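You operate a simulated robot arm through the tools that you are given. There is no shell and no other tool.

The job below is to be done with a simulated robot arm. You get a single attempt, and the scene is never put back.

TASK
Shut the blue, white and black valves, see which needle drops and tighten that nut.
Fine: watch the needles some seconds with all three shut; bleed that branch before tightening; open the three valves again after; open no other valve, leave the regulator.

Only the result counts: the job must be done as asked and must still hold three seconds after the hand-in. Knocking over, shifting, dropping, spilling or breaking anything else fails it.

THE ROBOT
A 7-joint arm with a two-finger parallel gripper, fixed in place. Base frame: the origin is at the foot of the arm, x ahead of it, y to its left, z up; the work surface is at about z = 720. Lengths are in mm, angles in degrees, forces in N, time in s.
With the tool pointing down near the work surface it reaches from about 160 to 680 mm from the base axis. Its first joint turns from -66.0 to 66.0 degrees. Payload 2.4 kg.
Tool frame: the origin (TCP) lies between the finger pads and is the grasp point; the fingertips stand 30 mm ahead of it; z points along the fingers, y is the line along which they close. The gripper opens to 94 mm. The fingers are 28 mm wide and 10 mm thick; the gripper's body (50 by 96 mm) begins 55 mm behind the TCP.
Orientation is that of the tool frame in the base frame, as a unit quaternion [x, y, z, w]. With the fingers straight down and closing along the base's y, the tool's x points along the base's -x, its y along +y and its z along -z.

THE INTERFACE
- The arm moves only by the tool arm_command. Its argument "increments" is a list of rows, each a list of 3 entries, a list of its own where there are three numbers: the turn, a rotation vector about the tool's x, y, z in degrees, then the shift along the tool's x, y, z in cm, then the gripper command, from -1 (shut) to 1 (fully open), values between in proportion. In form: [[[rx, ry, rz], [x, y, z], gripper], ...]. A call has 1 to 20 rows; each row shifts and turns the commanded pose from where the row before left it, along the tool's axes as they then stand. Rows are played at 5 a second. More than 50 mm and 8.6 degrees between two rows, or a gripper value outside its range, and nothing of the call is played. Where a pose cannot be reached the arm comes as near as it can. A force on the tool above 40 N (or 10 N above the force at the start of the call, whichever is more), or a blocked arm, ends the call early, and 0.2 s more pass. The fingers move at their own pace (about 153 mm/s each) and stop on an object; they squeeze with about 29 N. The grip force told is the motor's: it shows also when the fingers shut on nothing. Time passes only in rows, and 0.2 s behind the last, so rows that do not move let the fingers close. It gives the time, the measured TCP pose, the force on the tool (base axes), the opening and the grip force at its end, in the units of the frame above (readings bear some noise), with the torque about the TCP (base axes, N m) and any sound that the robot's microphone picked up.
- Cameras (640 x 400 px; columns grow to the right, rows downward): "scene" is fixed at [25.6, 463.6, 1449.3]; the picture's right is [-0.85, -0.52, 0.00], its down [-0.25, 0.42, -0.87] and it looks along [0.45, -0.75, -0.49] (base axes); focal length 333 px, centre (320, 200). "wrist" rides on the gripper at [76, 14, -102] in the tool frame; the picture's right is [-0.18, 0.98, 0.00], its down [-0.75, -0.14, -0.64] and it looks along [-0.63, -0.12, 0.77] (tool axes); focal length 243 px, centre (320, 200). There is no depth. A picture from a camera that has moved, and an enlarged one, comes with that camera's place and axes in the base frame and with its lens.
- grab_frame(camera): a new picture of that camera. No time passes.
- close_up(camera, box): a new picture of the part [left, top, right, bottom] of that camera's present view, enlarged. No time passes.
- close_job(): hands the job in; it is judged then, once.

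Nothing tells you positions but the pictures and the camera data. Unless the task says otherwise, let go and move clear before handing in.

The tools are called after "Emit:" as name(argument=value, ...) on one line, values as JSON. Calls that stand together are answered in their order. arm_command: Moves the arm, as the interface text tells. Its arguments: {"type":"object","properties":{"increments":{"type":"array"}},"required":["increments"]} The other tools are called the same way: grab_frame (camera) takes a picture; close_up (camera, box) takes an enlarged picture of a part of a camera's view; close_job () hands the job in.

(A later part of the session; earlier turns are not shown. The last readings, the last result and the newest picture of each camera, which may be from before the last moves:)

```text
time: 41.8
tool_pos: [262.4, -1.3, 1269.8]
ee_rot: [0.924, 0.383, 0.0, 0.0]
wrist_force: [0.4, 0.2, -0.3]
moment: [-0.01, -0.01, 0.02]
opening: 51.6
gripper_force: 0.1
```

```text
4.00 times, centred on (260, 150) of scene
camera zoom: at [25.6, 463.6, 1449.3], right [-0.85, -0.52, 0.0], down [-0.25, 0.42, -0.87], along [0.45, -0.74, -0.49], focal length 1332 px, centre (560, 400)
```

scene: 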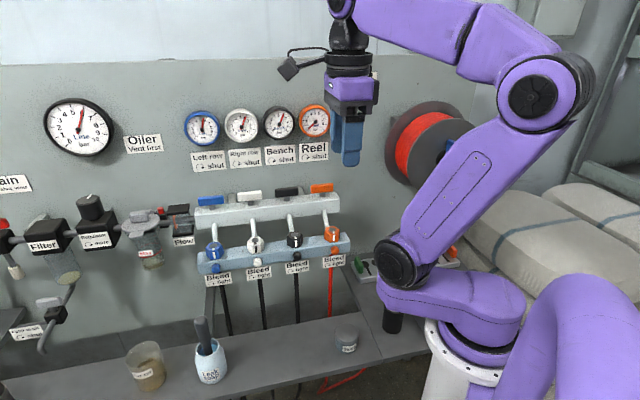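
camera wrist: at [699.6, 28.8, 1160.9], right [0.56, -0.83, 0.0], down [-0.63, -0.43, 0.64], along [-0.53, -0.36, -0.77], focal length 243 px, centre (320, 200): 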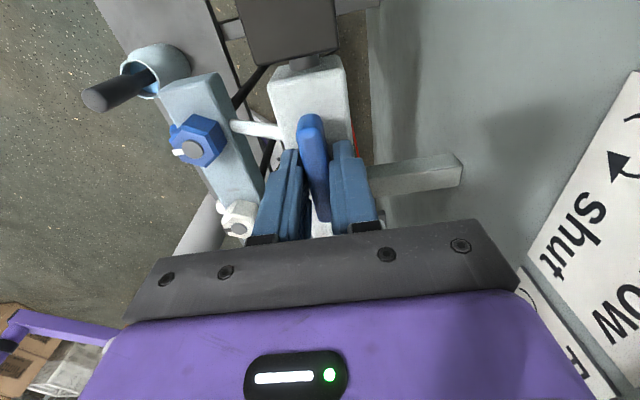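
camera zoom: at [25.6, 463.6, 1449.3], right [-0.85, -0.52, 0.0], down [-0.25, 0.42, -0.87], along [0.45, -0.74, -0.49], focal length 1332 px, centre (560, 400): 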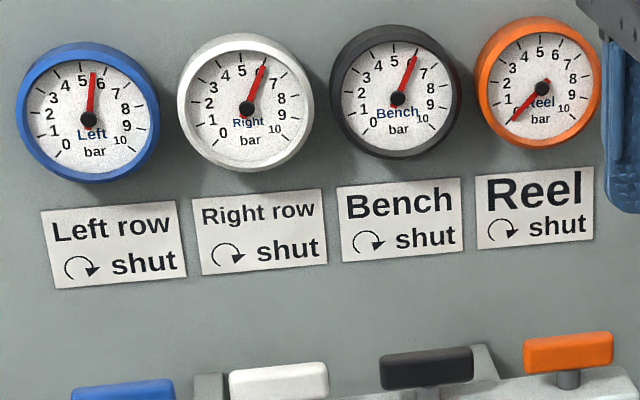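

The blue (Left row) needle has already moved to about 5.5 while white and black stand at 6. I'll watch several more seconds while turning the wrist back.

Emit:
arm_command(increments=[[[0, 0, -8.5], [0, 0, 0], 0.1], [[0, 0, -8.5], [0, 0, 0], 0.1], [[0, 0, -8.5], [0, 0, 0], 0.1], [[0, 0, -8.5], [0, 0, 0], 0.1], [[0, 0, -8.5], [0, 0, 0], 0.1], [[0, 0, -8.5], [0, 0, 0], 0.1], [[0, 0, -8.5], [0, 0, 0], 0.1], [[0, 0, -8.5], [0, 0, 0], 0.1], [[0, 0, -8.5], [0, 0, 0], 0.1], [[0, 0, -8.5], [0, 0, 0], 0.1], [[0, 0, -5], [0, 0, 0], 0.1], [[0, 0, 0], [0, 0, 0], 0.1], [[0, 0, 0], [0, 0, 0], 0.1], [[0, 0, 0], [0, 0, 0], 0.1], [[0, 0, 0], [0, 0, 0], 0.1], [[0, 0, 0], [0, 0, 0], 0.1], [[0, 0, 0], [0, 0, 0], 0.1], [[0, 0, 0], [0, 0, 0], 0.1], [[0, 0, 0], [0, 0, 0], 0.1], [[0, 0, 0], [0, 0, 0], 0.1]])

Emit:
close_up(camera="scene", box=[180, 100, 340, 200])

Emit:
grab_frame(camera="wrist")

```text
time: 46.0
tool_pos: [265.3, -0.6, 1271.4]
ee_rot: [0.383, 0.924, 0.0, 0.0]
wrist_force: [0.5, -0.1, 0.4]
moment: [0.01, 0.02, 0.01]
opening: 51.7
gripper_force: 0.1
```

```text
4.00 times, centred on (260, 150) of scene
camera zoom: at [25.6, 463.6, 1449.3], right [-0.85, -0.52, 0.0], down [-0.25, 0.42, -0.87], along [0.45, -0.75, -0.49], focal length 1332 px, centre (560, 400)
```

zoom: 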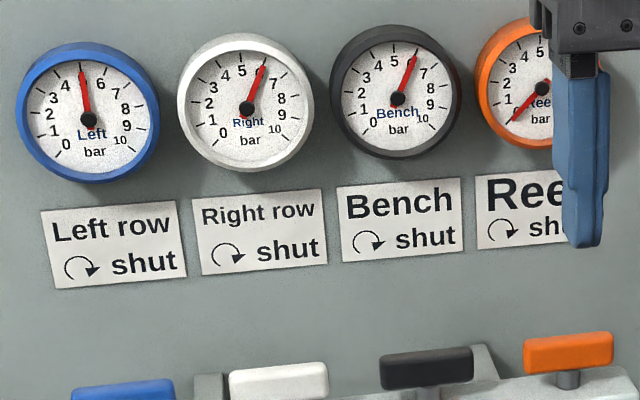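

```text
taken
camera wrist: at [220.8, 63.2, 1372.9], right [0.83, 0.56, 0.0], down [0.43, -0.63, 0.64], along [0.36, -0.53, -0.77], focal length 243 px, centre (320, 200)
```

wrist: 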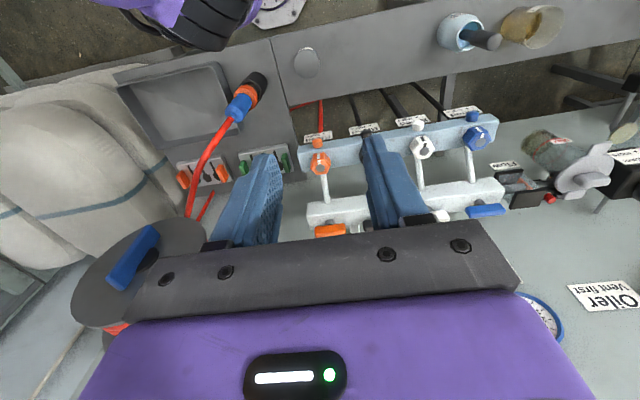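

Only the blue needle falls (6 → about 5.1 in 7 s); white and black hold at 6. So the blue nut leaks. I'll look closely at the blue nut and its bleed knob.

Emit:
close_up(camera="wrist", box=[400, 95, 520, 225])

Emit:
close_up(camera="scene", box=[190, 220, 250, 290])

```text
3.08 times, centred on (460, 160) of wrist
camera zoom: at [220.8, 63.2, 1372.9], right [0.83, 0.56, 0.0], down [0.43, -0.63, 0.64], along [0.36, -0.53, -0.77], focal length 746 px, centre (-111, 323)
```

zoom: 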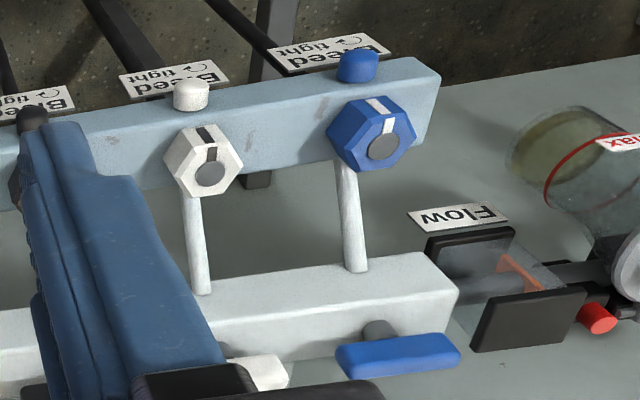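

```text
5.71 times, centred on (220, 255) of scene
camera zoom: at [25.6, 463.6, 1449.3], right [-0.85, -0.52, 0.0], down [-0.25, 0.42, -0.87], along [0.45, -0.75, -0.49], focal length 1902 px, centre (891, -114)
```

zoom: 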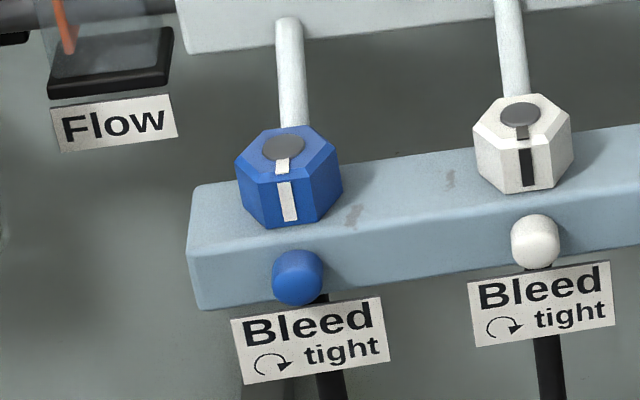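

I'll bring the wrist camera close in front of the blue nut for a detailed view of nut, pipe and bleed knob.

Emit:
arm_command(increments=[[[0, 0, 0], [-0.9, 3.47, 3.0], 0.1], [[0, 0, 0], [-0.9, 3.47, 3.0], 0.1], [[0, 0, 0], [-0.9, 3.47, 3.0], 0.1], [[0, 0, 0], [-0.9, 3.47, 3.0], 0.1], [[0, 0, 0], [-0.9, 3.47, 3.0], 0.1], [[0, 0, 0], [-0.9, 3.47, 3.0], 0.1], [[0, 0, 0], [-0.9, 3.47, 3.0], 0.1], [[0, 0, 0], [0, 0, 0], 0.1], [[0, 0, 0], [0, 0, 0], 0.1]])

Emit:
grab_frame(camera="wrist")

Emit:
grab_frame(camera="scene")

```text
time: 48.0
tool_pos: [480.6, 127.3, 1061.7]
ee_rot: [0.383, 0.924, 0.0, -0.001]
wrist_force: [0.5, -0.3, -0.3]
moment: [-0.02, 0.0, 0.0]
opening: 51.7
gripper_force: 0.0
```

```text
taken
camera wrist: at [436.5, 191.9, 1164.2], right [0.83, 0.56, 0.0], down [0.43, -0.63, 0.64], along [0.36, -0.53, -0.77], focal length 243 px, centre (320, 200)
```

wrist: 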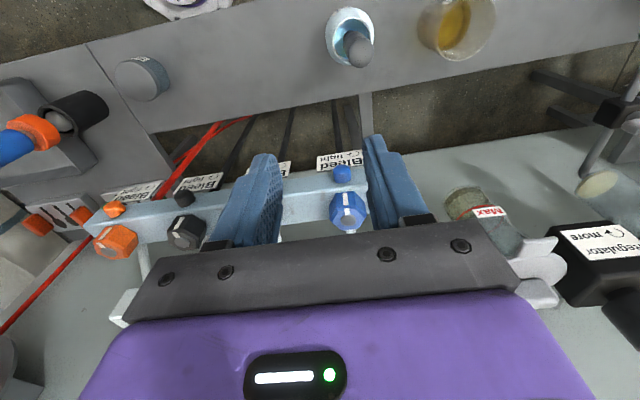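

```text
taken
```

scene: 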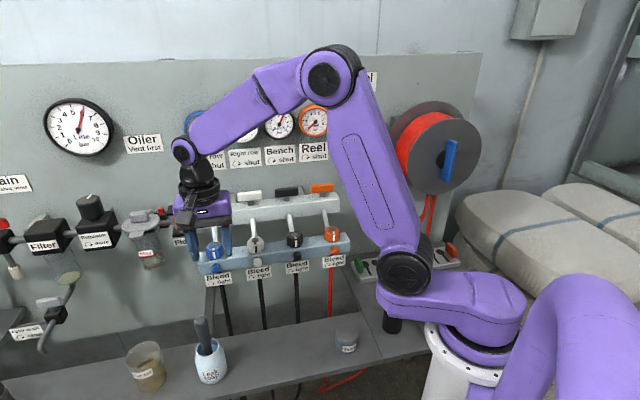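

Emit:
close_up(camera="wrist", box=[275, 120, 395, 260])

Emit:
close_up(camera="wrist", box=[80, 160, 220, 280])

Emit:
close_up(camera="scene", box=[160, 90, 300, 290])

```text
2.86 times, centred on (335, 190) of wrist
camera zoom: at [436.5, 191.9, 1164.2], right [0.83, 0.56, 0.0], down [0.43, -0.63, 0.64], along [0.36, -0.53, -0.77], focal length 693 px, centre (277, 229)
```

zoom: 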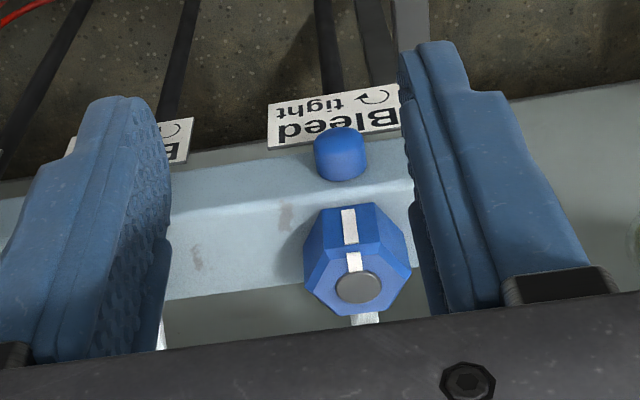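

```text
3.33 times, centred on (150, 220) of wrist
camera zoom: at [436.5, 191.9, 1164.2], right [0.83, 0.56, 0.0], down [0.43, -0.63, 0.64], along [0.36, -0.53, -0.77], focal length 809 px, centre (887, 133)
```

zoom: 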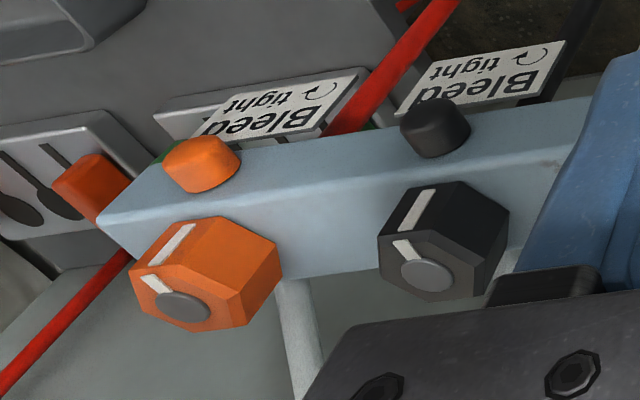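

```text
2.00 times, centred on (230, 190) of scene
camera zoom: at [25.6, 463.6, 1449.3], right [-0.85, -0.52, 0.0], down [-0.25, 0.42, -0.87], along [0.45, -0.74, -0.49], focal length 666 px, centre (500, 220)
```

zoom: 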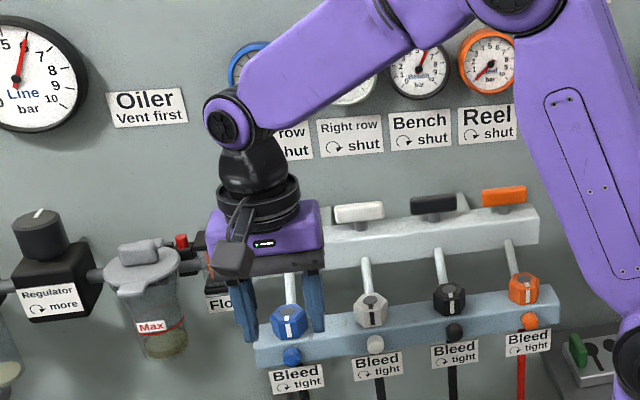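

The nut is a vertical-axis hex (top z≈985, bottom≈960) and the bleed knob is a stubby horizontal button on the rail front at z≈940. I'll close the fingers and lower them in front of the blue bleed knob, leaving a gap.

Emit:
arm_command(increments=[[[0, 0, 0], [0, 1.1, 0], -1], [[0, 0, 0], [0, 0, 3], -1], [[0, 0, 0], [0, 0, 3.5], -1], [[0, 0, 0], [0, 0, 3.5], -1], [[0, 0, 0], [-2.5, 0, 0], -1], [[0, 0, 0], [0, 0, 0], -1], [[0, 0, 0], [0, 0, 0], -1]])

Emit:
grab_frame(camera="wrist")

Emit:
grab_frame(camera="scene")

Emit:
close_up(camera="scene", box=[160, 210, 260, 310])

```text
time: 49.6
tool_pos: [506.3, 116.1, 961.1]
ee_rot: [0.383, 0.924, 0.0, 0.0]
wrist_force: [-0.3, 0.2, -0.3]
moment: [0.0, 0.03, 0.03]
opening: 0.0
gripper_force: 29.0
```

```text
taken
camera wrist: at [462.9, 180.0, 1063.0], right [0.83, 0.56, 0.0], down [0.43, -0.63, 0.64], along [0.36, -0.53, -0.77], focal length 243 px, centre (320, 200)
```

wrist: 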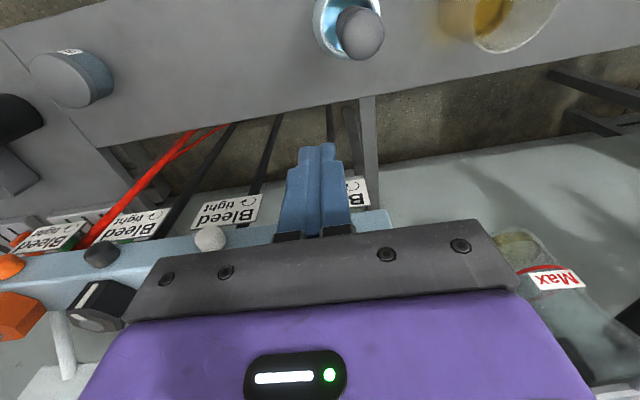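

```text
taken
```

scene: 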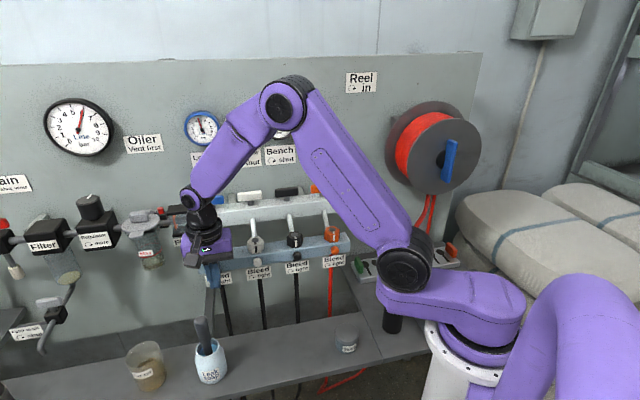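

```text
4.00 times, centred on (210, 260) of scene
camera zoom: at [25.6, 463.6, 1449.3], right [-0.85, -0.52, 0.0], down [-0.25, 0.42, -0.87], along [0.45, -0.75, -0.49], focal length 1332 px, centre (760, -40)
```

zoom: 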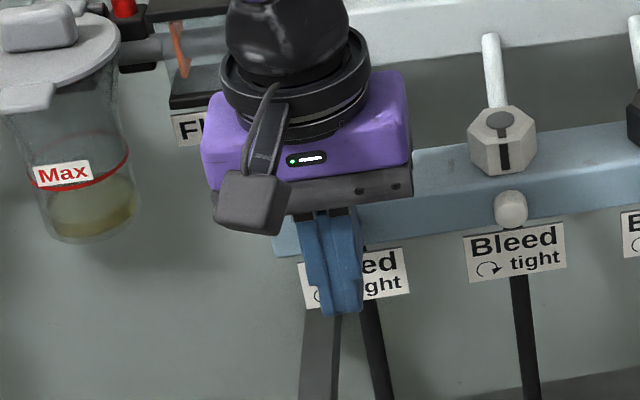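

Fingers are in front of the blue knob (gap about 2 cm), and the blue gauge is visible from the scene camera here. I'll approach and press gently in small steps.

Emit:
arm_command(increments=[[[0, 0, 0], [-1.0, 0.1, 0], -1], [[0, 0, 0], [-0.8, 0, 0], -1], [[0, 0, 0], [0, 0, 0], -1]])

Emit:
close_up(camera="scene", box=[160, 90, 280, 190])

Emit:
grab_frame(camera="wrist")

```text
time: 50.4
tool_pos: [519.6, 104.4, 961.0]
ee_rot: [0.383, 0.924, 0.0, -0.001]
wrist_force: [-0.2, -0.4, 0.1]
moment: [0.01, 0.01, 0.01]
opening: 0.0
gripper_force: 29.1
```

```text
4.00 times, centred on (220, 140) of scene
camera zoom: at [25.6, 463.6, 1449.3], right [-0.85, -0.52, 0.0], down [-0.25, 0.42, -0.87], along [0.45, -0.75, -0.49], focal length 1332 px, centre (720, 440)
```

zoom: 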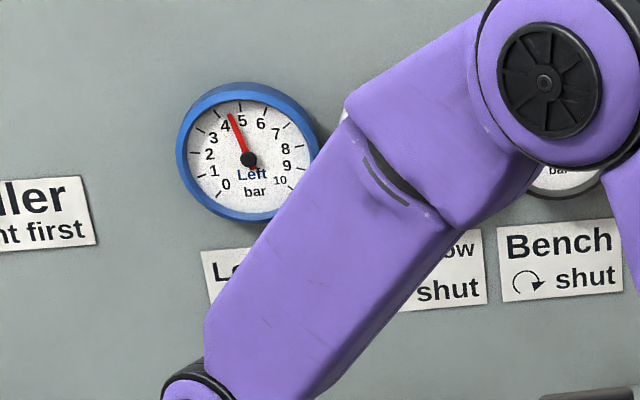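

```text
taken
camera wrist: at [476.2, 168.3, 1063.2], right [0.83, 0.56, 0.0], down [0.43, -0.63, 0.64], along [0.36, -0.53, -0.77], focal length 243 px, centre (320, 200)
```

wrist: 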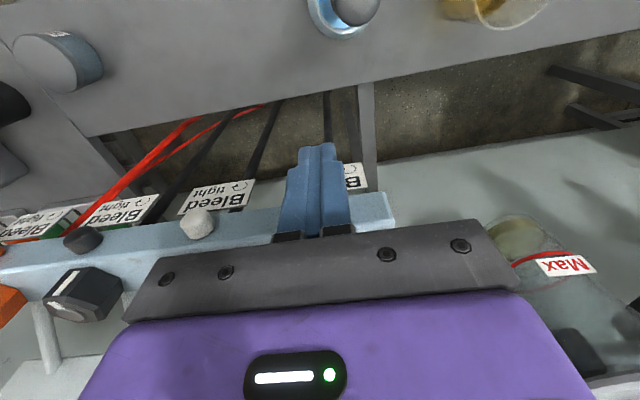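

Emit:
arm_command(increments=[[[0, 0, 0], [-0.3, 0, 0], -1], [[0, 0, 0], [-0.2, 0, 0], -1], [[0, 0, 0], [-0.2, 0, 0], -1], [[0, 0, 0], [0, 0, 0], -1]])

Emit:
close_up(camera="scene", box=[160, 90, 280, 190])

```text
time: 51.4
tool_pos: [523.3, 98.7, 961.4]
ee_rot: [0.382, 0.924, 0.0, 0.0]
wrist_force: [-0.2, -0.4, -0.2]
moment: [-0.02, 0.01, 0.01]
opening: 0.0
gripper_force: 29.4
```

```text
4.00 times, centred on (220, 140) of scene
camera zoom: at [25.6, 463.6, 1449.3], right [-0.85, -0.52, 0.0], down [-0.25, 0.42, -0.87], along [0.45, -0.75, -0.49], focal length 1332 px, centre (720, 440)
```

zoom: 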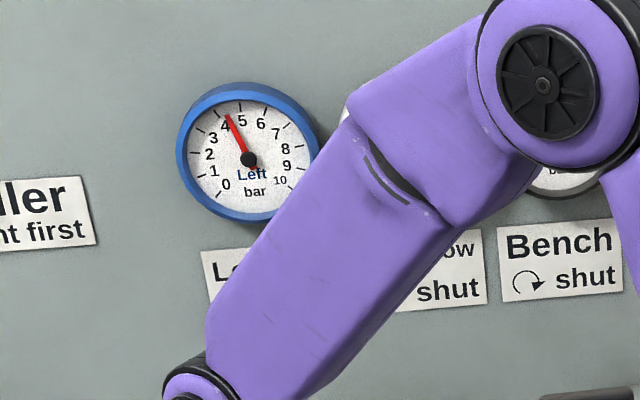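

Emit:
arm_command(increments=[[[0, 0, 0], [-0.2, 0, 0], -1], [[0, 0, 0], [-0.2, 0, 0], -1], [[0, 0, 0], [-0.1, 0, 0], -1], [[0, 0, 0], [0, 0, 0], -1]])

Emit:
grab_frame(camera="wrist")

```text
time: 52.4
tool_pos: [526.9, 96.4, 961.8]
ee_rot: [0.383, 0.924, 0.0, 0.0]
wrist_force: [-1.2, 0.2, 0.5]
moment: [0.02, 0.03, 0.0]
opening: 0.0
gripper_force: 29.2
```

```text
taken
camera wrist: at [484.2, 160.2, 1062.9], right [0.82, 0.57, 0.0], down [0.43, -0.63, 0.64], along [0.36, -0.53, -0.77], focal length 243 px, centre (320, 200)
```

wrist: 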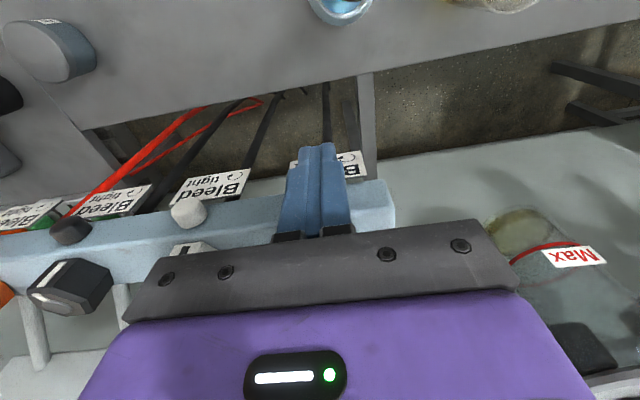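

Emit:
arm_command(increments=[[[0, 0, 0], [-0.15, 0, 0], -1], [[0, 0, 0], [-0.15, 0, 0], -1], [[0, 0, 0], [0, 0, 0], -1]])

Emit:
close_up(camera="scene", box=[160, 90, 280, 190])

```text
time: 53.2
tool_pos: [530.0, 93.1, 961.9]
ee_rot: [0.382, 0.924, 0.0, 0.0]
wrist_force: [-1.5, 2.4, -0.7]
moment: [0.05, 0.03, 0.0]
opening: 0.0
gripper_force: 28.6
```

```text
4.00 times, centred on (220, 140) of scene
camera zoom: at [25.6, 463.7, 1449.3], right [-0.85, -0.52, 0.0], down [-0.25, 0.42, -0.87], along [0.45, -0.75, -0.49], focal length 1332 px, centre (720, 440)
```

zoom: 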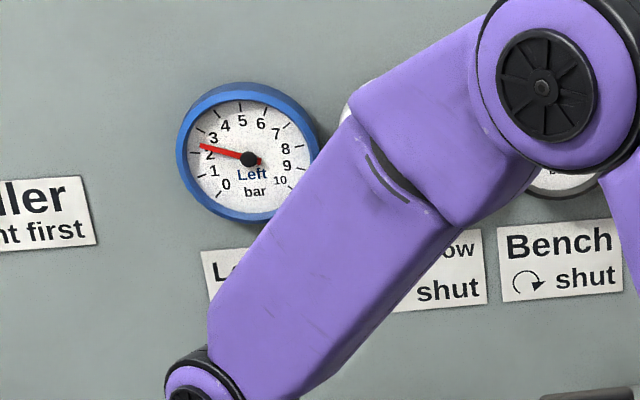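

The needle falls quickly while the knob is pressed, so it's a push bleed. Hold it, slightly deeper, until the branch is empty.

Emit:
arm_command(increments=[[[0, 0, 0], [-0.1, 0, 0], -1], [[0, 0, 0], [0, 0, 0], -1], [[0, 0, 0], [0, 0, 0], -1], [[0, 0, 0], [0, 0, 0], -1], [[0, 0, 0], [0, 0, 0], -1], [[0, 0, 0], [0, 0, 0], -1], [[0, 0, 0], [0, 0, 0], -1], [[0, 0, 0], [0, 0, 0], -1]])

Emit:
close_up(camera="scene", box=[160, 90, 280, 190])

```text
time: 55.0
tool_pos: [530.8, 92.6, 961.3]
ee_rot: [0.382, 0.924, 0.0, 0.0]
wrist_force: [-3.5, 3.1, 1.3]
moment: [0.07, -0.01, 0.03]
opening: 0.2
gripper_force: 29.5
```

```text
4.00 times, centred on (220, 140) of scene
camera zoom: at [25.5, 463.7, 1449.3], right [-0.85, -0.52, 0.0], down [-0.25, 0.42, -0.87], along [0.46, -0.75, -0.49], focal length 1332 px, centre (720, 440)
```

zoom: 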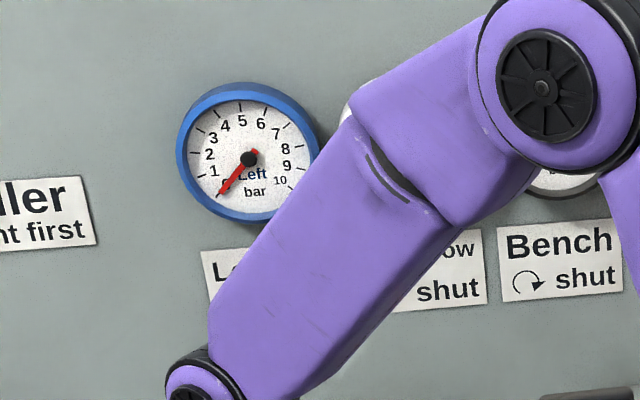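

The blue gauge reads 0. I'll hold a moment longer, then back off, rise, and come over the blue nut with the gripper turned 30° so it meets the hex flats.

Emit:
arm_command(increments=[[[0, 0, 0], [0, 0, 0], -1], [[0, 0, 0], [0, 0, 0], -1], [[0, 0, 0], [0, 0, 0], -1], [[0, 0, 0], [0, 0, 0], -1], [[0, 0, 0], [0, 0, 0], -1], [[0, 0, 0], [2.5, 0, 0], -1], [[0, 0, 0], [2.5, 0, 0], -1], [[0, 0, 0], [0, 0, -4.5], -1], [[0, 0, 0], [0, 0, -4.5], -1], [[0, 0, 0], [-4.65, 0, 0], 0.3], [[0, 0, 0], [-4.65, 0, 0], 0.3], [[0, 0, -7.5], [0, 0, 0], 0.3], [[0, 0, -7.5], [0, 0, 0], 0.3], [[0, 0, -7.5], [0, 0, 0], 0.3], [[0, 0, -7.5], [0, 0, 0], 0.3], [[0, 0, 0], [0, 0, 0], 0.3], [[0, 0, 0], [0, 0, 0], 0.3]])

Emit:
grab_frame(camera="wrist")

Emit:
grab_frame(camera="scene")

```text
time: 58.6
tool_pos: [560.6, 62.1, 1051.2]
ee_rot: [0.13, 0.992, -0.001, 0.0]
wrist_force: [-0.3, 0.2, 0.2]
moment: [-0.03, -0.02, 0.01]
opening: 61.2
gripper_force: 0.1
```

```text
taken
camera wrist: at [491.4, 96.0, 1152.9], right [0.43, 0.9, 0.0], down [0.69, -0.33, 0.64], along [0.58, -0.28, -0.77], focal length 243 px, centre (320, 200)
```

wrist: 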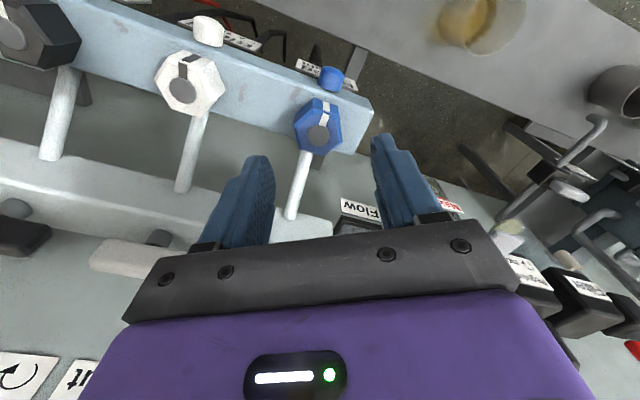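

```text
taken
```

scene: 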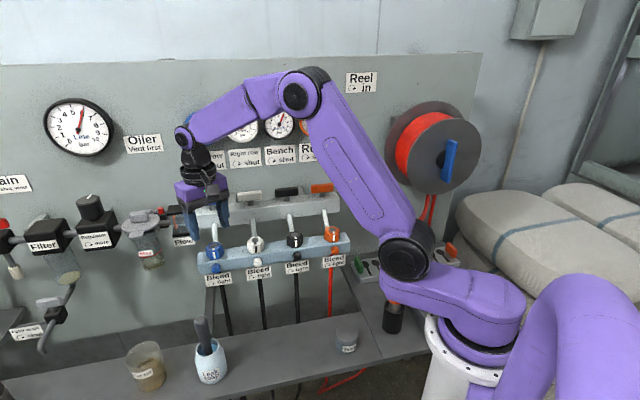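

Emit:
close_up(camera="wrist", box=[270, 50, 390, 190])

Emit:
close_up(camera="wrist", box=[130, 10, 250, 150])

Emit:
close_up(camera="scene", box=[180, 90, 300, 280])

```text
2.86 times, centred on (330, 120) of wrist
camera zoom: at [491.4, 96.0, 1152.9], right [0.43, 0.9, 0.0], down [0.69, -0.33, 0.64], along [0.58, -0.28, -0.77], focal length 693 px, centre (291, 429)
```

zoom: 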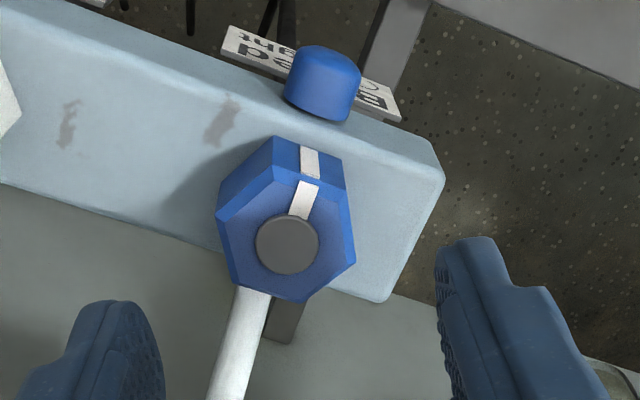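

```text
2.86 times, centred on (190, 80) of wrist
camera zoom: at [491.4, 96.0, 1152.9], right [0.43, 0.9, 0.0], down [0.69, -0.33, 0.64], along [0.58, -0.28, -0.77], focal length 693 px, centre (691, 543)
```

zoom: 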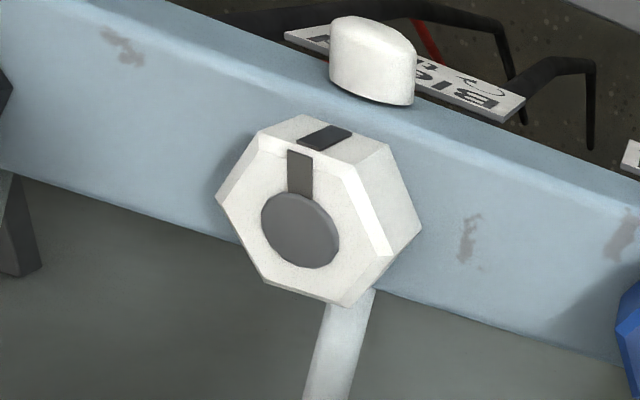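

```text
2.11 times, centred on (240, 185) of scene
camera zoom: at [25.6, 463.6, 1449.3], right [-0.85, -0.52, 0.0], down [-0.25, 0.42, -0.87], along [0.45, -0.75, -0.49], focal length 701 px, centre (488, 232)
```

zoom: 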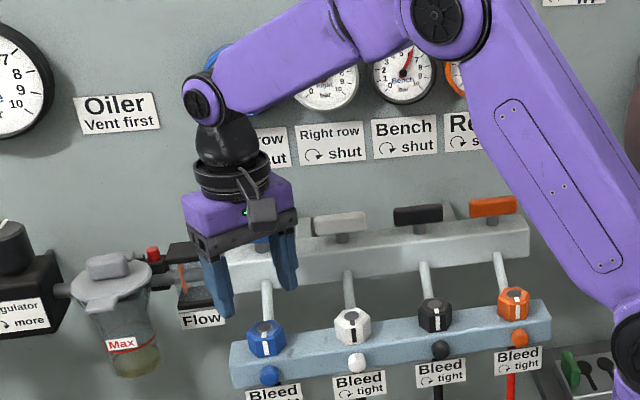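

Nut centre is about (561, 62) with a flat facing outward; my closing line is 60° off that flat, so the pads meet another pair of flats. I'll descend so the tips stop just above the rail.

Emit:
arm_command(increments=[[[0, 0, 0], [0, -0.1, 2.5], 0.3], [[0, 0, 0], [0, 0, 2], 0.3], [[0, 0, 0], [0, 0, 1], 0.3], [[0, 0, 0], [0, 0, 0.3], 0.3], [[0, 0, 0], [0, 0, 0], 0.3]])

Emit:
grab_frame(camera="wrist")

Emit:
close_up(camera="scene", box=[170, 180, 270, 290])

```text
time: 59.8
tool_pos: [560.2, 61.6, 992.2]
ee_rot: [0.131, 0.991, 0.0, 0.0]
wrist_force: [0.6, 1.0, -0.8]
moment: [0.01, -0.05, 0.01]
opening: 60.9
gripper_force: 0.0
```

```text
taken
camera wrist: at [490.7, 95.5, 1094.6], right [0.43, 0.9, 0.0], down [0.69, -0.33, 0.64], along [0.58, -0.28, -0.77], focal length 243 px, centre (320, 200)
```

wrist: 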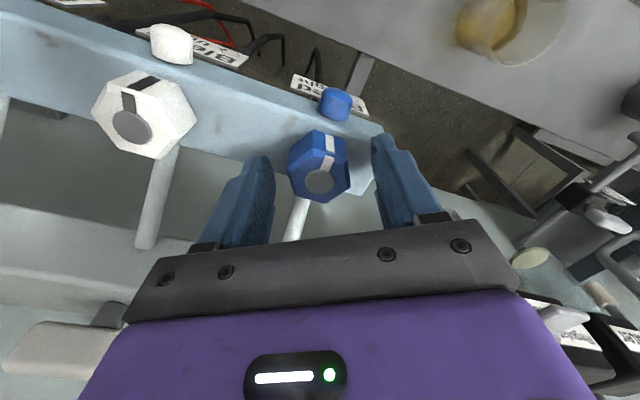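

```text
3.64 times, centred on (220, 235) of scene
camera zoom: at [25.6, 463.6, 1449.3], right [-0.85, -0.52, 0.0], down [-0.25, 0.42, -0.87], along [0.45, -0.75, -0.49], focal length 1211 px, centre (684, 73)
```

zoom: 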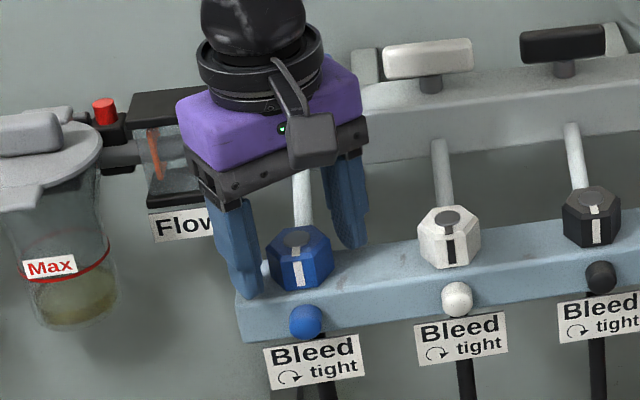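

Emit:
arm_command(increments=[[[0, 0, 0], [0, 0, 0], -1], [[0, 0, 0], [0, 0, 0], -1], [[0, 0, 0], [0, 0, 0], -1]])

Emit:
grab_frame(camera="wrist")

```text
time: 60.6
tool_pos: [559.7, 60.0, 992.2]
ee_rot: [0.131, 0.991, 0.0, -0.001]
wrist_force: [-3.1, -5.0, -1.7]
moment: [-0.05, -0.16, -0.02]
opening: 34.3
gripper_force: 45.6
```

```text
taken
camera wrist: at [490.6, 94.8, 1094.6], right [0.43, 0.9, 0.0], down [0.69, -0.33, 0.64], along [0.58, -0.28, -0.77], focal length 243 px, centre (320, 200)
```

wrist: 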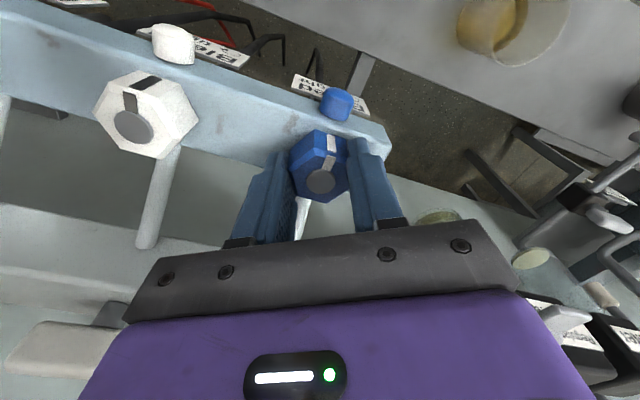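

Pads sit flat on the nut (34 mm across flats). Turn clockwise in small steps and watch the torque about z.

Emit:
arm_command(increments=[[[0, 0, 4], [0, -0.05, 0], -1], [[0, 0, 4], [0, 0, 0], -1], [[0, 0, 4], [0, 0, 0], -1], [[0, 0, 0], [0, 0, 0], -1]])

Emit:
grab_frame(camera="wrist")

```text
time: 61.6
tool_pos: [559.7, 61.0, 991.6]
ee_rot: [0.233, 0.972, 0.0, -0.001]
wrist_force: [-6.2, 0.0, -8.2]
moment: [-0.4, -0.82, -0.01]
opening: 34.3
gripper_force: 44.7
```

```text
taken
camera wrist: at [499.3, 109.0, 1094.7], right [0.61, 0.79, 0.0], down [0.61, -0.47, 0.64], along [0.51, -0.39, -0.77], focal length 243 px, centre (320, 200)
```

wrist: 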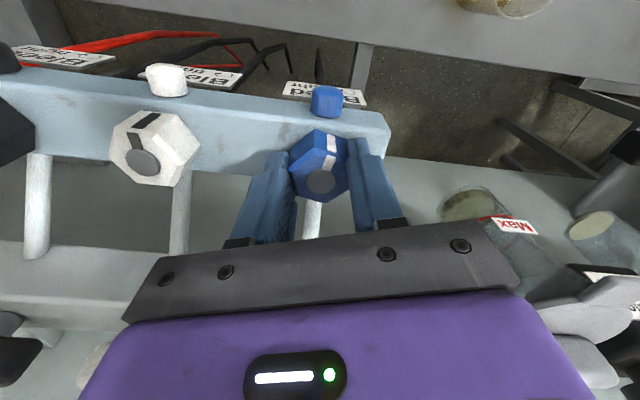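

Emit:
arm_command(increments=[[[0, 0, 4], [0.04, -0.02, 0.05], -1], [[0, 0, 4], [0, 0, 0], -1], [[0, 0, 4], [0, 0, 0], -1], [[0, 0, 4], [0, 0, 0], -1], [[0, 0, 0], [0, 0, 0], -1]])

```text
time: 62.8
tool_pos: [560.5, 60.9, 992.9]
ee_rot: [0.367, 0.93, 0.001, 0.0]
wrist_force: [3.7, 5.5, -2.7]
moment: [0.94, 0.74, -0.03]
opening: 34.4
gripper_force: 44.8
```

Emit:
arm_command(increments=[[[0, 0, 4], [0, 0.04, 0.02], -1], [[0, 0, 4], [0, 0, 0], -1], [[0, 0, 4], [0, 0, 0], -1], [[0, 0, 4], [0, 0, 0], -1], [[0, 0, 0], [0, 0, 0], -1]])

Emit:
grab_frame(camera="wrist")

```text
time: 64.0
tool_pos: [561.6, 62.9, 993.1]
ee_rot: [0.492, 0.87, 0.0, 0.001]
wrist_force: [8.3, 10.5, 1.0]
moment: [0.42, 0.41, 0.04]
opening: 34.4
gripper_force: 45.4
```

```text
taken
camera wrist: at [534.1, 135.3, 1094.5], right [0.94, 0.35, 0.0], down [0.27, -0.72, 0.64], along [0.23, -0.6, -0.77], focal length 243 px, centre (320, 200)
```

wrist: 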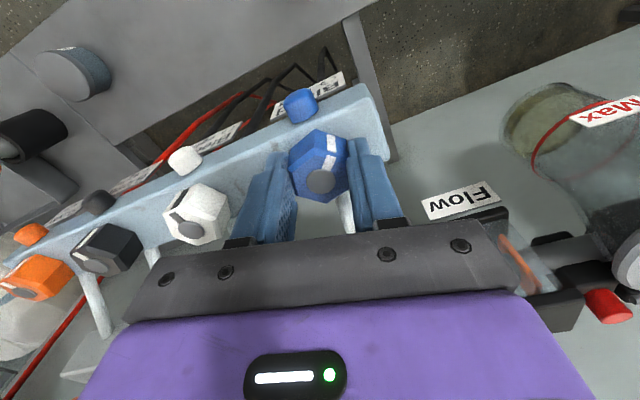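

Emit:
arm_command(increments=[[[0, 0, 4], [0.03, 0.08, 0], -1], [[0, 0, 4], [0, 0, 0], -1], [[0, 0, 4], [0, 0, 0], -1], [[0, 0, 4], [0, 0, 0], -1], [[0, 0, 0], [0, 0, 0], -1]])

```text
time: 65.2
tool_pos: [561.8, 63.2, 992.0]
ee_rot: [0.609, 0.793, 0.001, 0.001]
wrist_force: [9.2, 12.9, 8.1]
moment: [-0.91, 0.02, 0.03]
opening: 34.5
gripper_force: 44.8
```

Emit:
arm_command(increments=[[[0, 0, 0], [0.08, 0.1, -0.04], -1], [[0, 0, 4], [0, 0, 0], -1], [[0, 0, 4], [0, 0, 0], -1], [[0, 0, 4], [0, 0, 0], -1], [[0, 0, 0], [0, 0, 0], -1]])

Emit:
close_up(camera="wrist", box=[220, 80, 420, 260])

Emit:
close_up(camera="scene", box=[170, 180, 270, 290])

```text
time: 66.4
tool_pos: [561.5, 62.0, 992.4]
ee_rot: [0.687, 0.726, -0.001, 0.001]
wrist_force: [10.0, 3.7, 3.9]
moment: [-0.12, -0.22, 1.58]
opening: 34.5
gripper_force: 45.1
```

```text
2.22 times, centred on (320, 170) of wrist
camera zoom: at [572.5, 140.0, 1094.4], right [0.99, -0.13, 0.0], down [-0.1, -0.76, 0.64], along [-0.08, -0.64, -0.77], focal length 539 px, centre (320, 267)
```

zoom: 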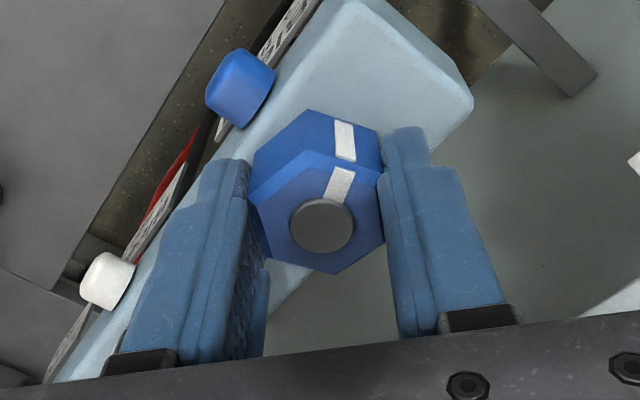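

```text
3.64 times, centred on (220, 235) of scene
camera zoom: at [25.8, 463.7, 1449.3], right [-0.85, -0.52, 0.0], down [-0.25, 0.42, -0.87], along [0.45, -0.75, -0.49], focal length 1211 px, centre (684, 73)
```

zoom: 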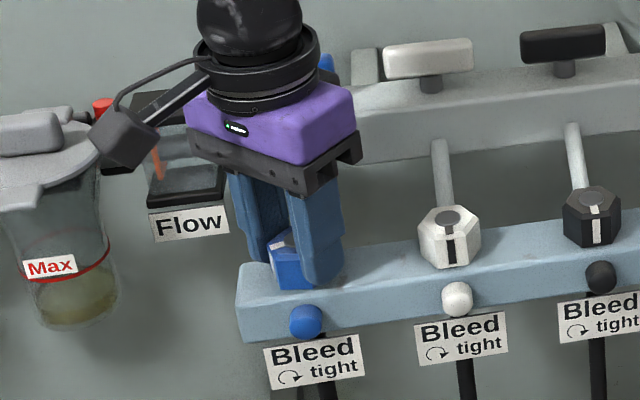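

Torque about z jumped to 1.6 N·m after about 72°, so the nut is seating. A few degrees more to make sure it's tight.

Emit:
arm_command(increments=[[[0, 0, 2], [0.03, 0.06, -0.02], -1], [[0, 0, 2], [0, 0, 0], -1], [[0, 0, 0], [0, 0, 0], -1]])

Emit:
close_up(camera="wrist", box=[220, 80, 420, 260])

```text
time: 67.2
tool_pos: [561.0, 63.7, 992.2]
ee_rot: [0.712, 0.702, 0.0, 0.0]
wrist_force: [9.7, 4.2, -4.3]
moment: [-0.23, -0.34, 1.62]
opening: 35.6
gripper_force: 45.0
```

```text
2.22 times, centred on (320, 170) of wrist
camera zoom: at [578.2, 139.9, 1094.5], right [0.98, -0.2, 0.0], down [-0.15, -0.75, 0.64], along [-0.13, -0.63, -0.77], focal length 539 px, centre (320, 267)
```

zoom: 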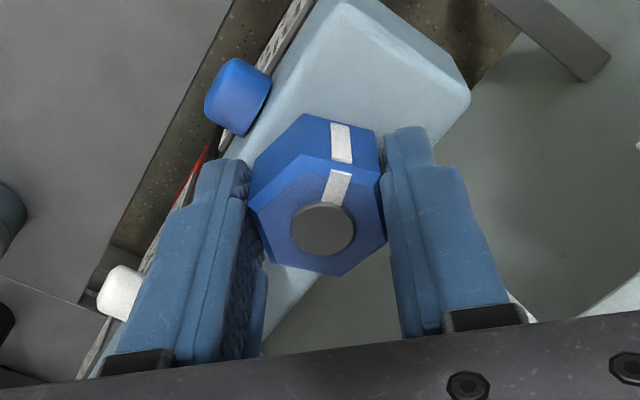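

The pads start to slip round the flats at 1.6 N·m, so the nut is fully tight. Open the fingers and lift straight off.

Emit:
arm_command(increments=[[[0, 0, 0], [0, 0, 0], 0.05], [[0, 0, 0], [0, 0, 0], 0.05], [[0, 0, 0], [0, 0, 0], 0.05], [[0, 0, 0], [0, 0, -2], 0.05], [[0, 0, 0], [0, 0, -3], 0.05], [[0, 0, 0], [0, 0, -3], 0.05], [[0, 0, 0], [0, 0, 0], 0.05]])

Emit:
grab_frame(camera="wrist")

Emit:
grab_frame(camera="scene")

```text
time: 68.8
tool_pos: [562.5, 63.1, 1072.6]
ee_rot: [0.713, 0.701, 0.0, 0.0]
wrist_force: [0.0, 0.1, -0.3]
moment: [-0.03, -0.01, 0.0]
opening: 49.2
gripper_force: 0.0
```

```text
taken
camera wrist: at [578.1, 139.1, 1175.4], right [0.98, -0.2, 0.0], down [-0.15, -0.75, 0.64], along [-0.13, -0.63, -0.77], focal length 243 px, centre (320, 200)
```

wrist: 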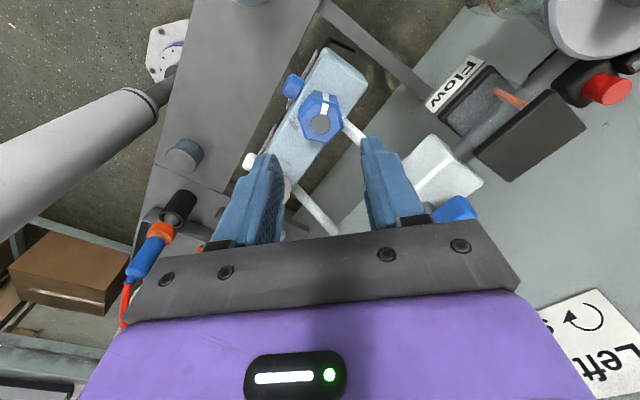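

```text
taken
```

scene: 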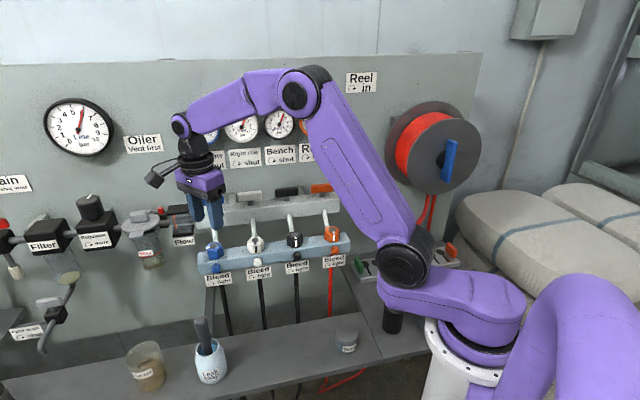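

Nut is done. Now over to the blue lever with the gripper closing across it, to open it again counter-clockwise.

Emit:
arm_command(increments=[[[0, 0, 0], [0, 0, -3.9], 0.1], [[0, 0, 0], [0, 0, -3.9], 0.1], [[0, 0, 7.33], [0, 0, 0], 0.1], [[0, 0, 7.33], [0, 0, 0], 0.1], [[0, 0, 7.33], [0, 0, 0], 0.1], [[0, 0, 7.33], [0, 0, 0], 0.1], [[0, 0, 7.33], [0, 0, 0], 0.1], [[0, 0, 7.33], [0, 0, 0], 0.1], [[0, 0, 0], [-0.12, 3.58, 0], 0.1], [[0, 0, 0], [-0.12, 3.58, 0], 0.1], [[0, 0, 0], [-0.11, 3.58, 0], 0.1], [[0, 0, 0], [0, 0, 3], 0.1], [[0, 0, 0], [0, 0, 0], 0.1], [[0, 0, 0], [0, 0, 0], 0.1]])

Emit:
grab_frame(camera="wrist")

Emit:
close_up(camera="scene", box=[160, 90, 340, 250])

```text
time: 71.8
tool_pos: [636.8, -15.8, 1120.9]
ee_rot: [0.924, 0.383, 0.0, 0.001]
wrist_force: [-0.4, -0.2, 0.5]
moment: [-0.02, 0.0, -0.02]
opening: 51.6
gripper_force: 0.0
```

```text
taken
camera wrist: at [700.3, 28.9, 1222.8], right [0.56, -0.83, 0.0], down [-0.63, -0.43, 0.64], along [-0.53, -0.36, -0.77], focal length 243 px, centre (320, 200)
```

wrist: 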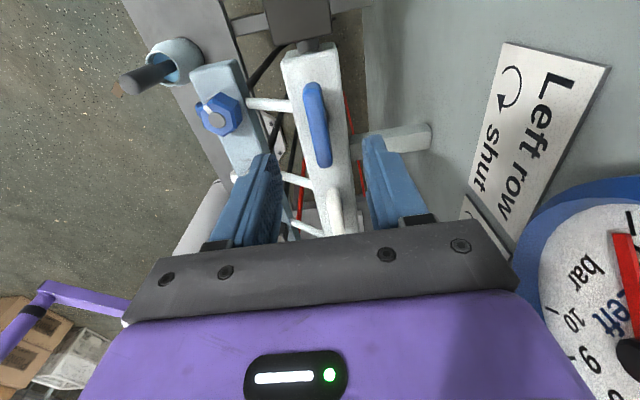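

```text
2.50 times, centred on (250, 170) of scene
camera zoom: at [25.6, 463.6, 1449.3], right [-0.85, -0.52, 0.0], down [-0.25, 0.42, -0.87], along [0.45, -0.75, -0.49], focal length 832 px, centre (495, 275)
```

zoom: 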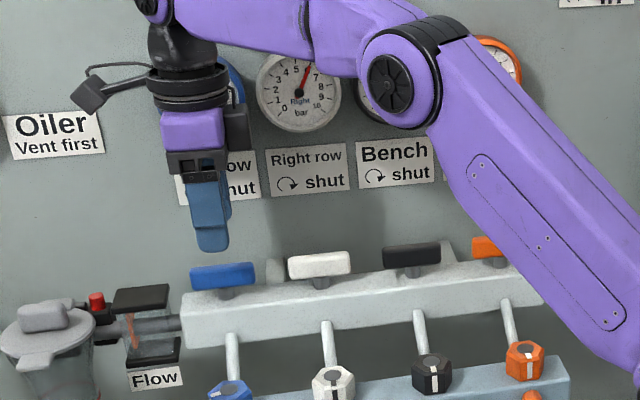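

Emit:
arm_command(increments=[[[0, 0, 0], [0, 0, 3], 0.1], [[0, 0, 0], [0, 0, 2], 0.1], [[0, 0, 0], [0, 0, 1.15], 0.1], [[0, 0, 0], [0, 0, 0], 0.1], [[0, 0, 0], [0, 0, 0], -1], [[0, 0, 0], [0, 0, 0], -1], [[0, 0, 0], [0, 0, 0], -1]])

Emit:
grab_frame(camera="wrist")

```text
time: 73.4
tool_pos: [635.3, -14.7, 1059.8]
ee_rot: [0.924, 0.383, -0.001, -0.001]
wrist_force: [-7.8, 2.5, -0.3]
moment: [0.18, -0.1, 0.02]
opening: 17.3
gripper_force: 45.0
```

```text
taken
camera wrist: at [700.2, 29.3, 1161.4], right [0.57, -0.82, 0.0], down [-0.63, -0.43, 0.64], along [-0.53, -0.36, -0.77], focal length 243 px, centre (320, 200)
```

wrist: 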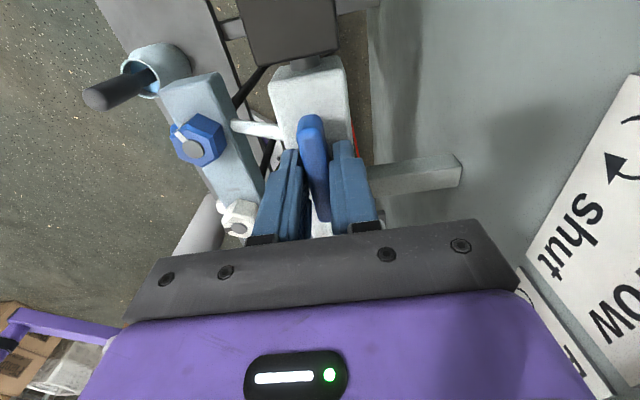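

Emit:
arm_command(increments=[[[0, 0, -6], [-0.03, -0.06, 0], -1], [[0, 0, -6], [0, 0, 0], -1], [[0, 0, -6], [0, 0, 0], -1], [[0, 0, -6], [0, 0, 0], -1], [[0, 0, -6], [0, 0, 0], -1]])

```text
time: 74.6
tool_pos: [636.4, -15.5, 1058.6]
ee_rot: [0.793, 0.609, 0.0, 0.0]
wrist_force: [10.4, 3.3, -1.6]
moment: [-1.08, 0.24, -0.01]
opening: 17.4
gripper_force: 45.3
```

Emit:
arm_command(increments=[[[0, 0, -6], [0.04, 0.07, 0], -1], [[0, 0, -6], [0, 0, 0], -1], [[0, 0, -6], [0, 0, 0], -1], [[0, 0, -6], [0, 0, 0], -1], [[0, 0, -6], [0, 0, 0], -1]])

```text
time: 75.8
tool_pos: [636.5, -14.6, 1060.1]
ee_rot: [0.608, 0.794, 0.001, 0.0]
wrist_force: [14.2, -1.6, 2.4]
moment: [1.18, 0.23, -0.03]
opening: 17.6
gripper_force: 45.5
```

Emit:
arm_command(increments=[[[0, 0, -6], [-0.04, 0.1, 0], -1], [[0, 0, -6], [0, 0, 0], -1], [[0, 0, -6], [0, 0, 0], -1], [[0, 0, -6], [0, 0, 0], -1], [[0, 0, -6], [0, 0, 0], -1], [[0, 0, 0], [0, 0, 0], -1]])

Emit:
grab_frame(camera="wrist")

Emit:
grab_frame(camera="scene")

```text
time: 77.2
tool_pos: [637.6, -15.1, 1059.3]
ee_rot: [0.382, 0.924, 0.0, -0.001]
wrist_force: [10.9, -1.6, 9.3]
moment: [0.67, 0.61, -0.05]
opening: 17.5
gripper_force: 45.2
```

```text
taken
camera wrist: at [593.7, 49.4, 1161.4], right [0.82, 0.57, 0.0], down [0.43, -0.63, 0.64], along [0.36, -0.53, -0.77], focal length 243 px, centre (320, 200)
```

wrist: 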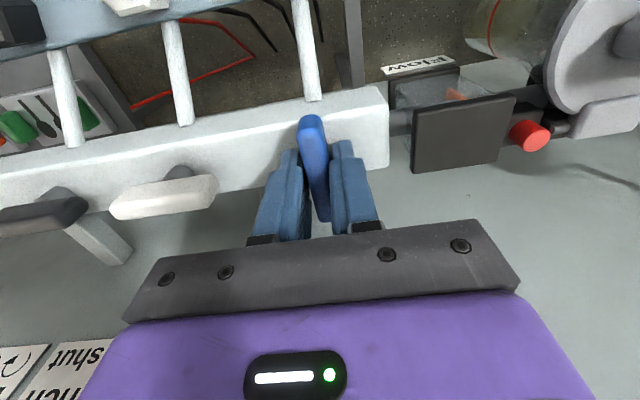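

```text
taken
```

scene: 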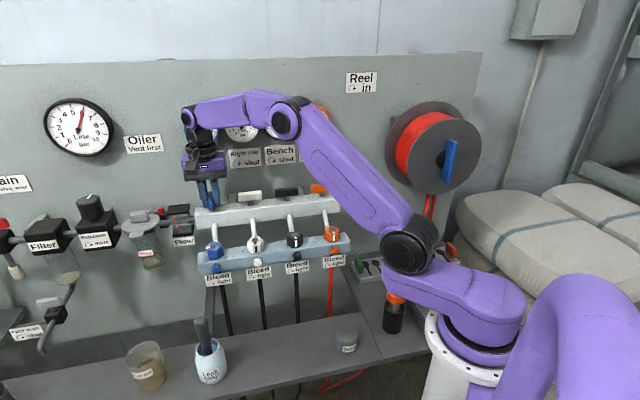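

Blue is open again. Same routine for white: release, rise, shift back 95 mm, turn to match the closed lever.

Emit:
arm_command(increments=[[[0, 0, 0], [0, 0, 0], 0.1], [[0, 0, 0], [0, 0, 0], 0.1], [[0, 0, 0], [0, 0, -2], 0.1], [[0, 0, 0], [0, 0, -4], 0.1], [[0, 0, 0], [0, 0, -4], 0.1], [[0, 0, 0], [0, -4.75, 0], 0.1], [[0, 0, 0], [0, -4.75, 0], 0.1], [[0, 0, 8.5], [0, 0, 0], 0.1], [[0, 0, 8.5], [0, 0, 0], 0.1], [[0, 0, 8.5], [0, 0, 0], 0.1], [[0, 0, 8.5], [0, 0, 0], 0.1], [[0, 0, 8.5], [0, 0, 0], 0.1], [[0, 0, 8.5], [0, 0, 0], 0.1], [[0, 0, 8.5], [0, 0, 0], 0.1], [[0, 0, 8.5], [0, 0, 0], 0.1], [[0, 0, 8.5], [0, 0, 0], 0.1], [[0, 0, 8.5], [0, 0, 0], 0.1], [[0, 0, 5], [0, 0, 0], 0.1], [[0, 0, 0], [0, 0, 4], 0.1], [[0, 0, 0], [0, 0, 0], 0.1]])

Emit:
grab_frame(camera="wrist")

Emit:
close_up(camera="scene", box=[160, 90, 340, 250])

```text
time: 81.4
tool_pos: [569.6, -82.7, 1119.4]
ee_rot: [0.924, 0.383, -0.001, 0.0]
wrist_force: [1.2, 0.0, 0.3]
moment: [0.0, -0.02, 0.01]
opening: 51.6
gripper_force: 0.0
```

```text
taken
camera wrist: at [634.3, -38.4, 1221.7], right [0.56, -0.83, 0.0], down [-0.63, -0.43, 0.64], along [-0.53, -0.36, -0.77], focal length 243 px, centre (320, 200)
```

wrist: 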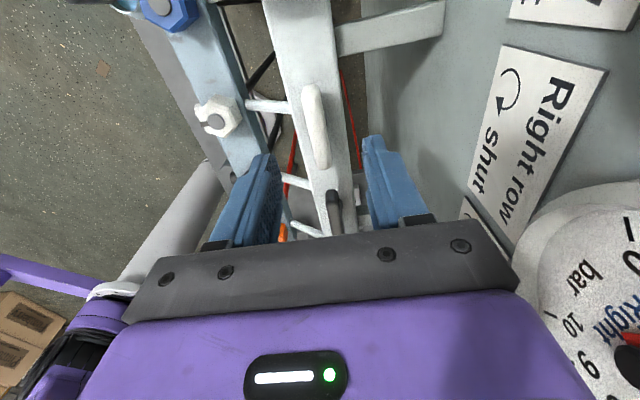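

```text
2.50 times, centred on (250, 170) of scene
camera zoom: at [25.6, 463.6, 1449.3], right [-0.85, -0.52, 0.0], down [-0.25, 0.42, -0.87], along [0.45, -0.75, -0.49], focal length 832 px, centre (495, 275)
```

zoom: 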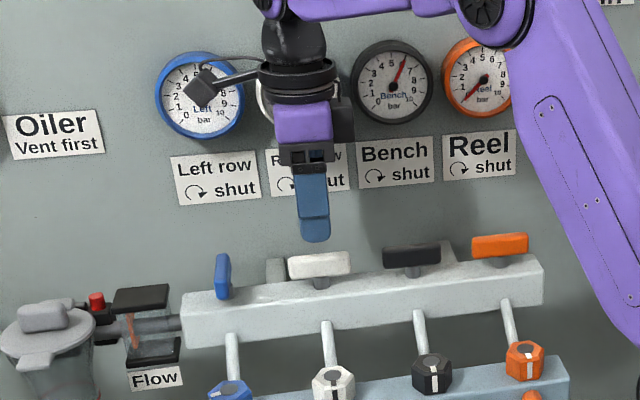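

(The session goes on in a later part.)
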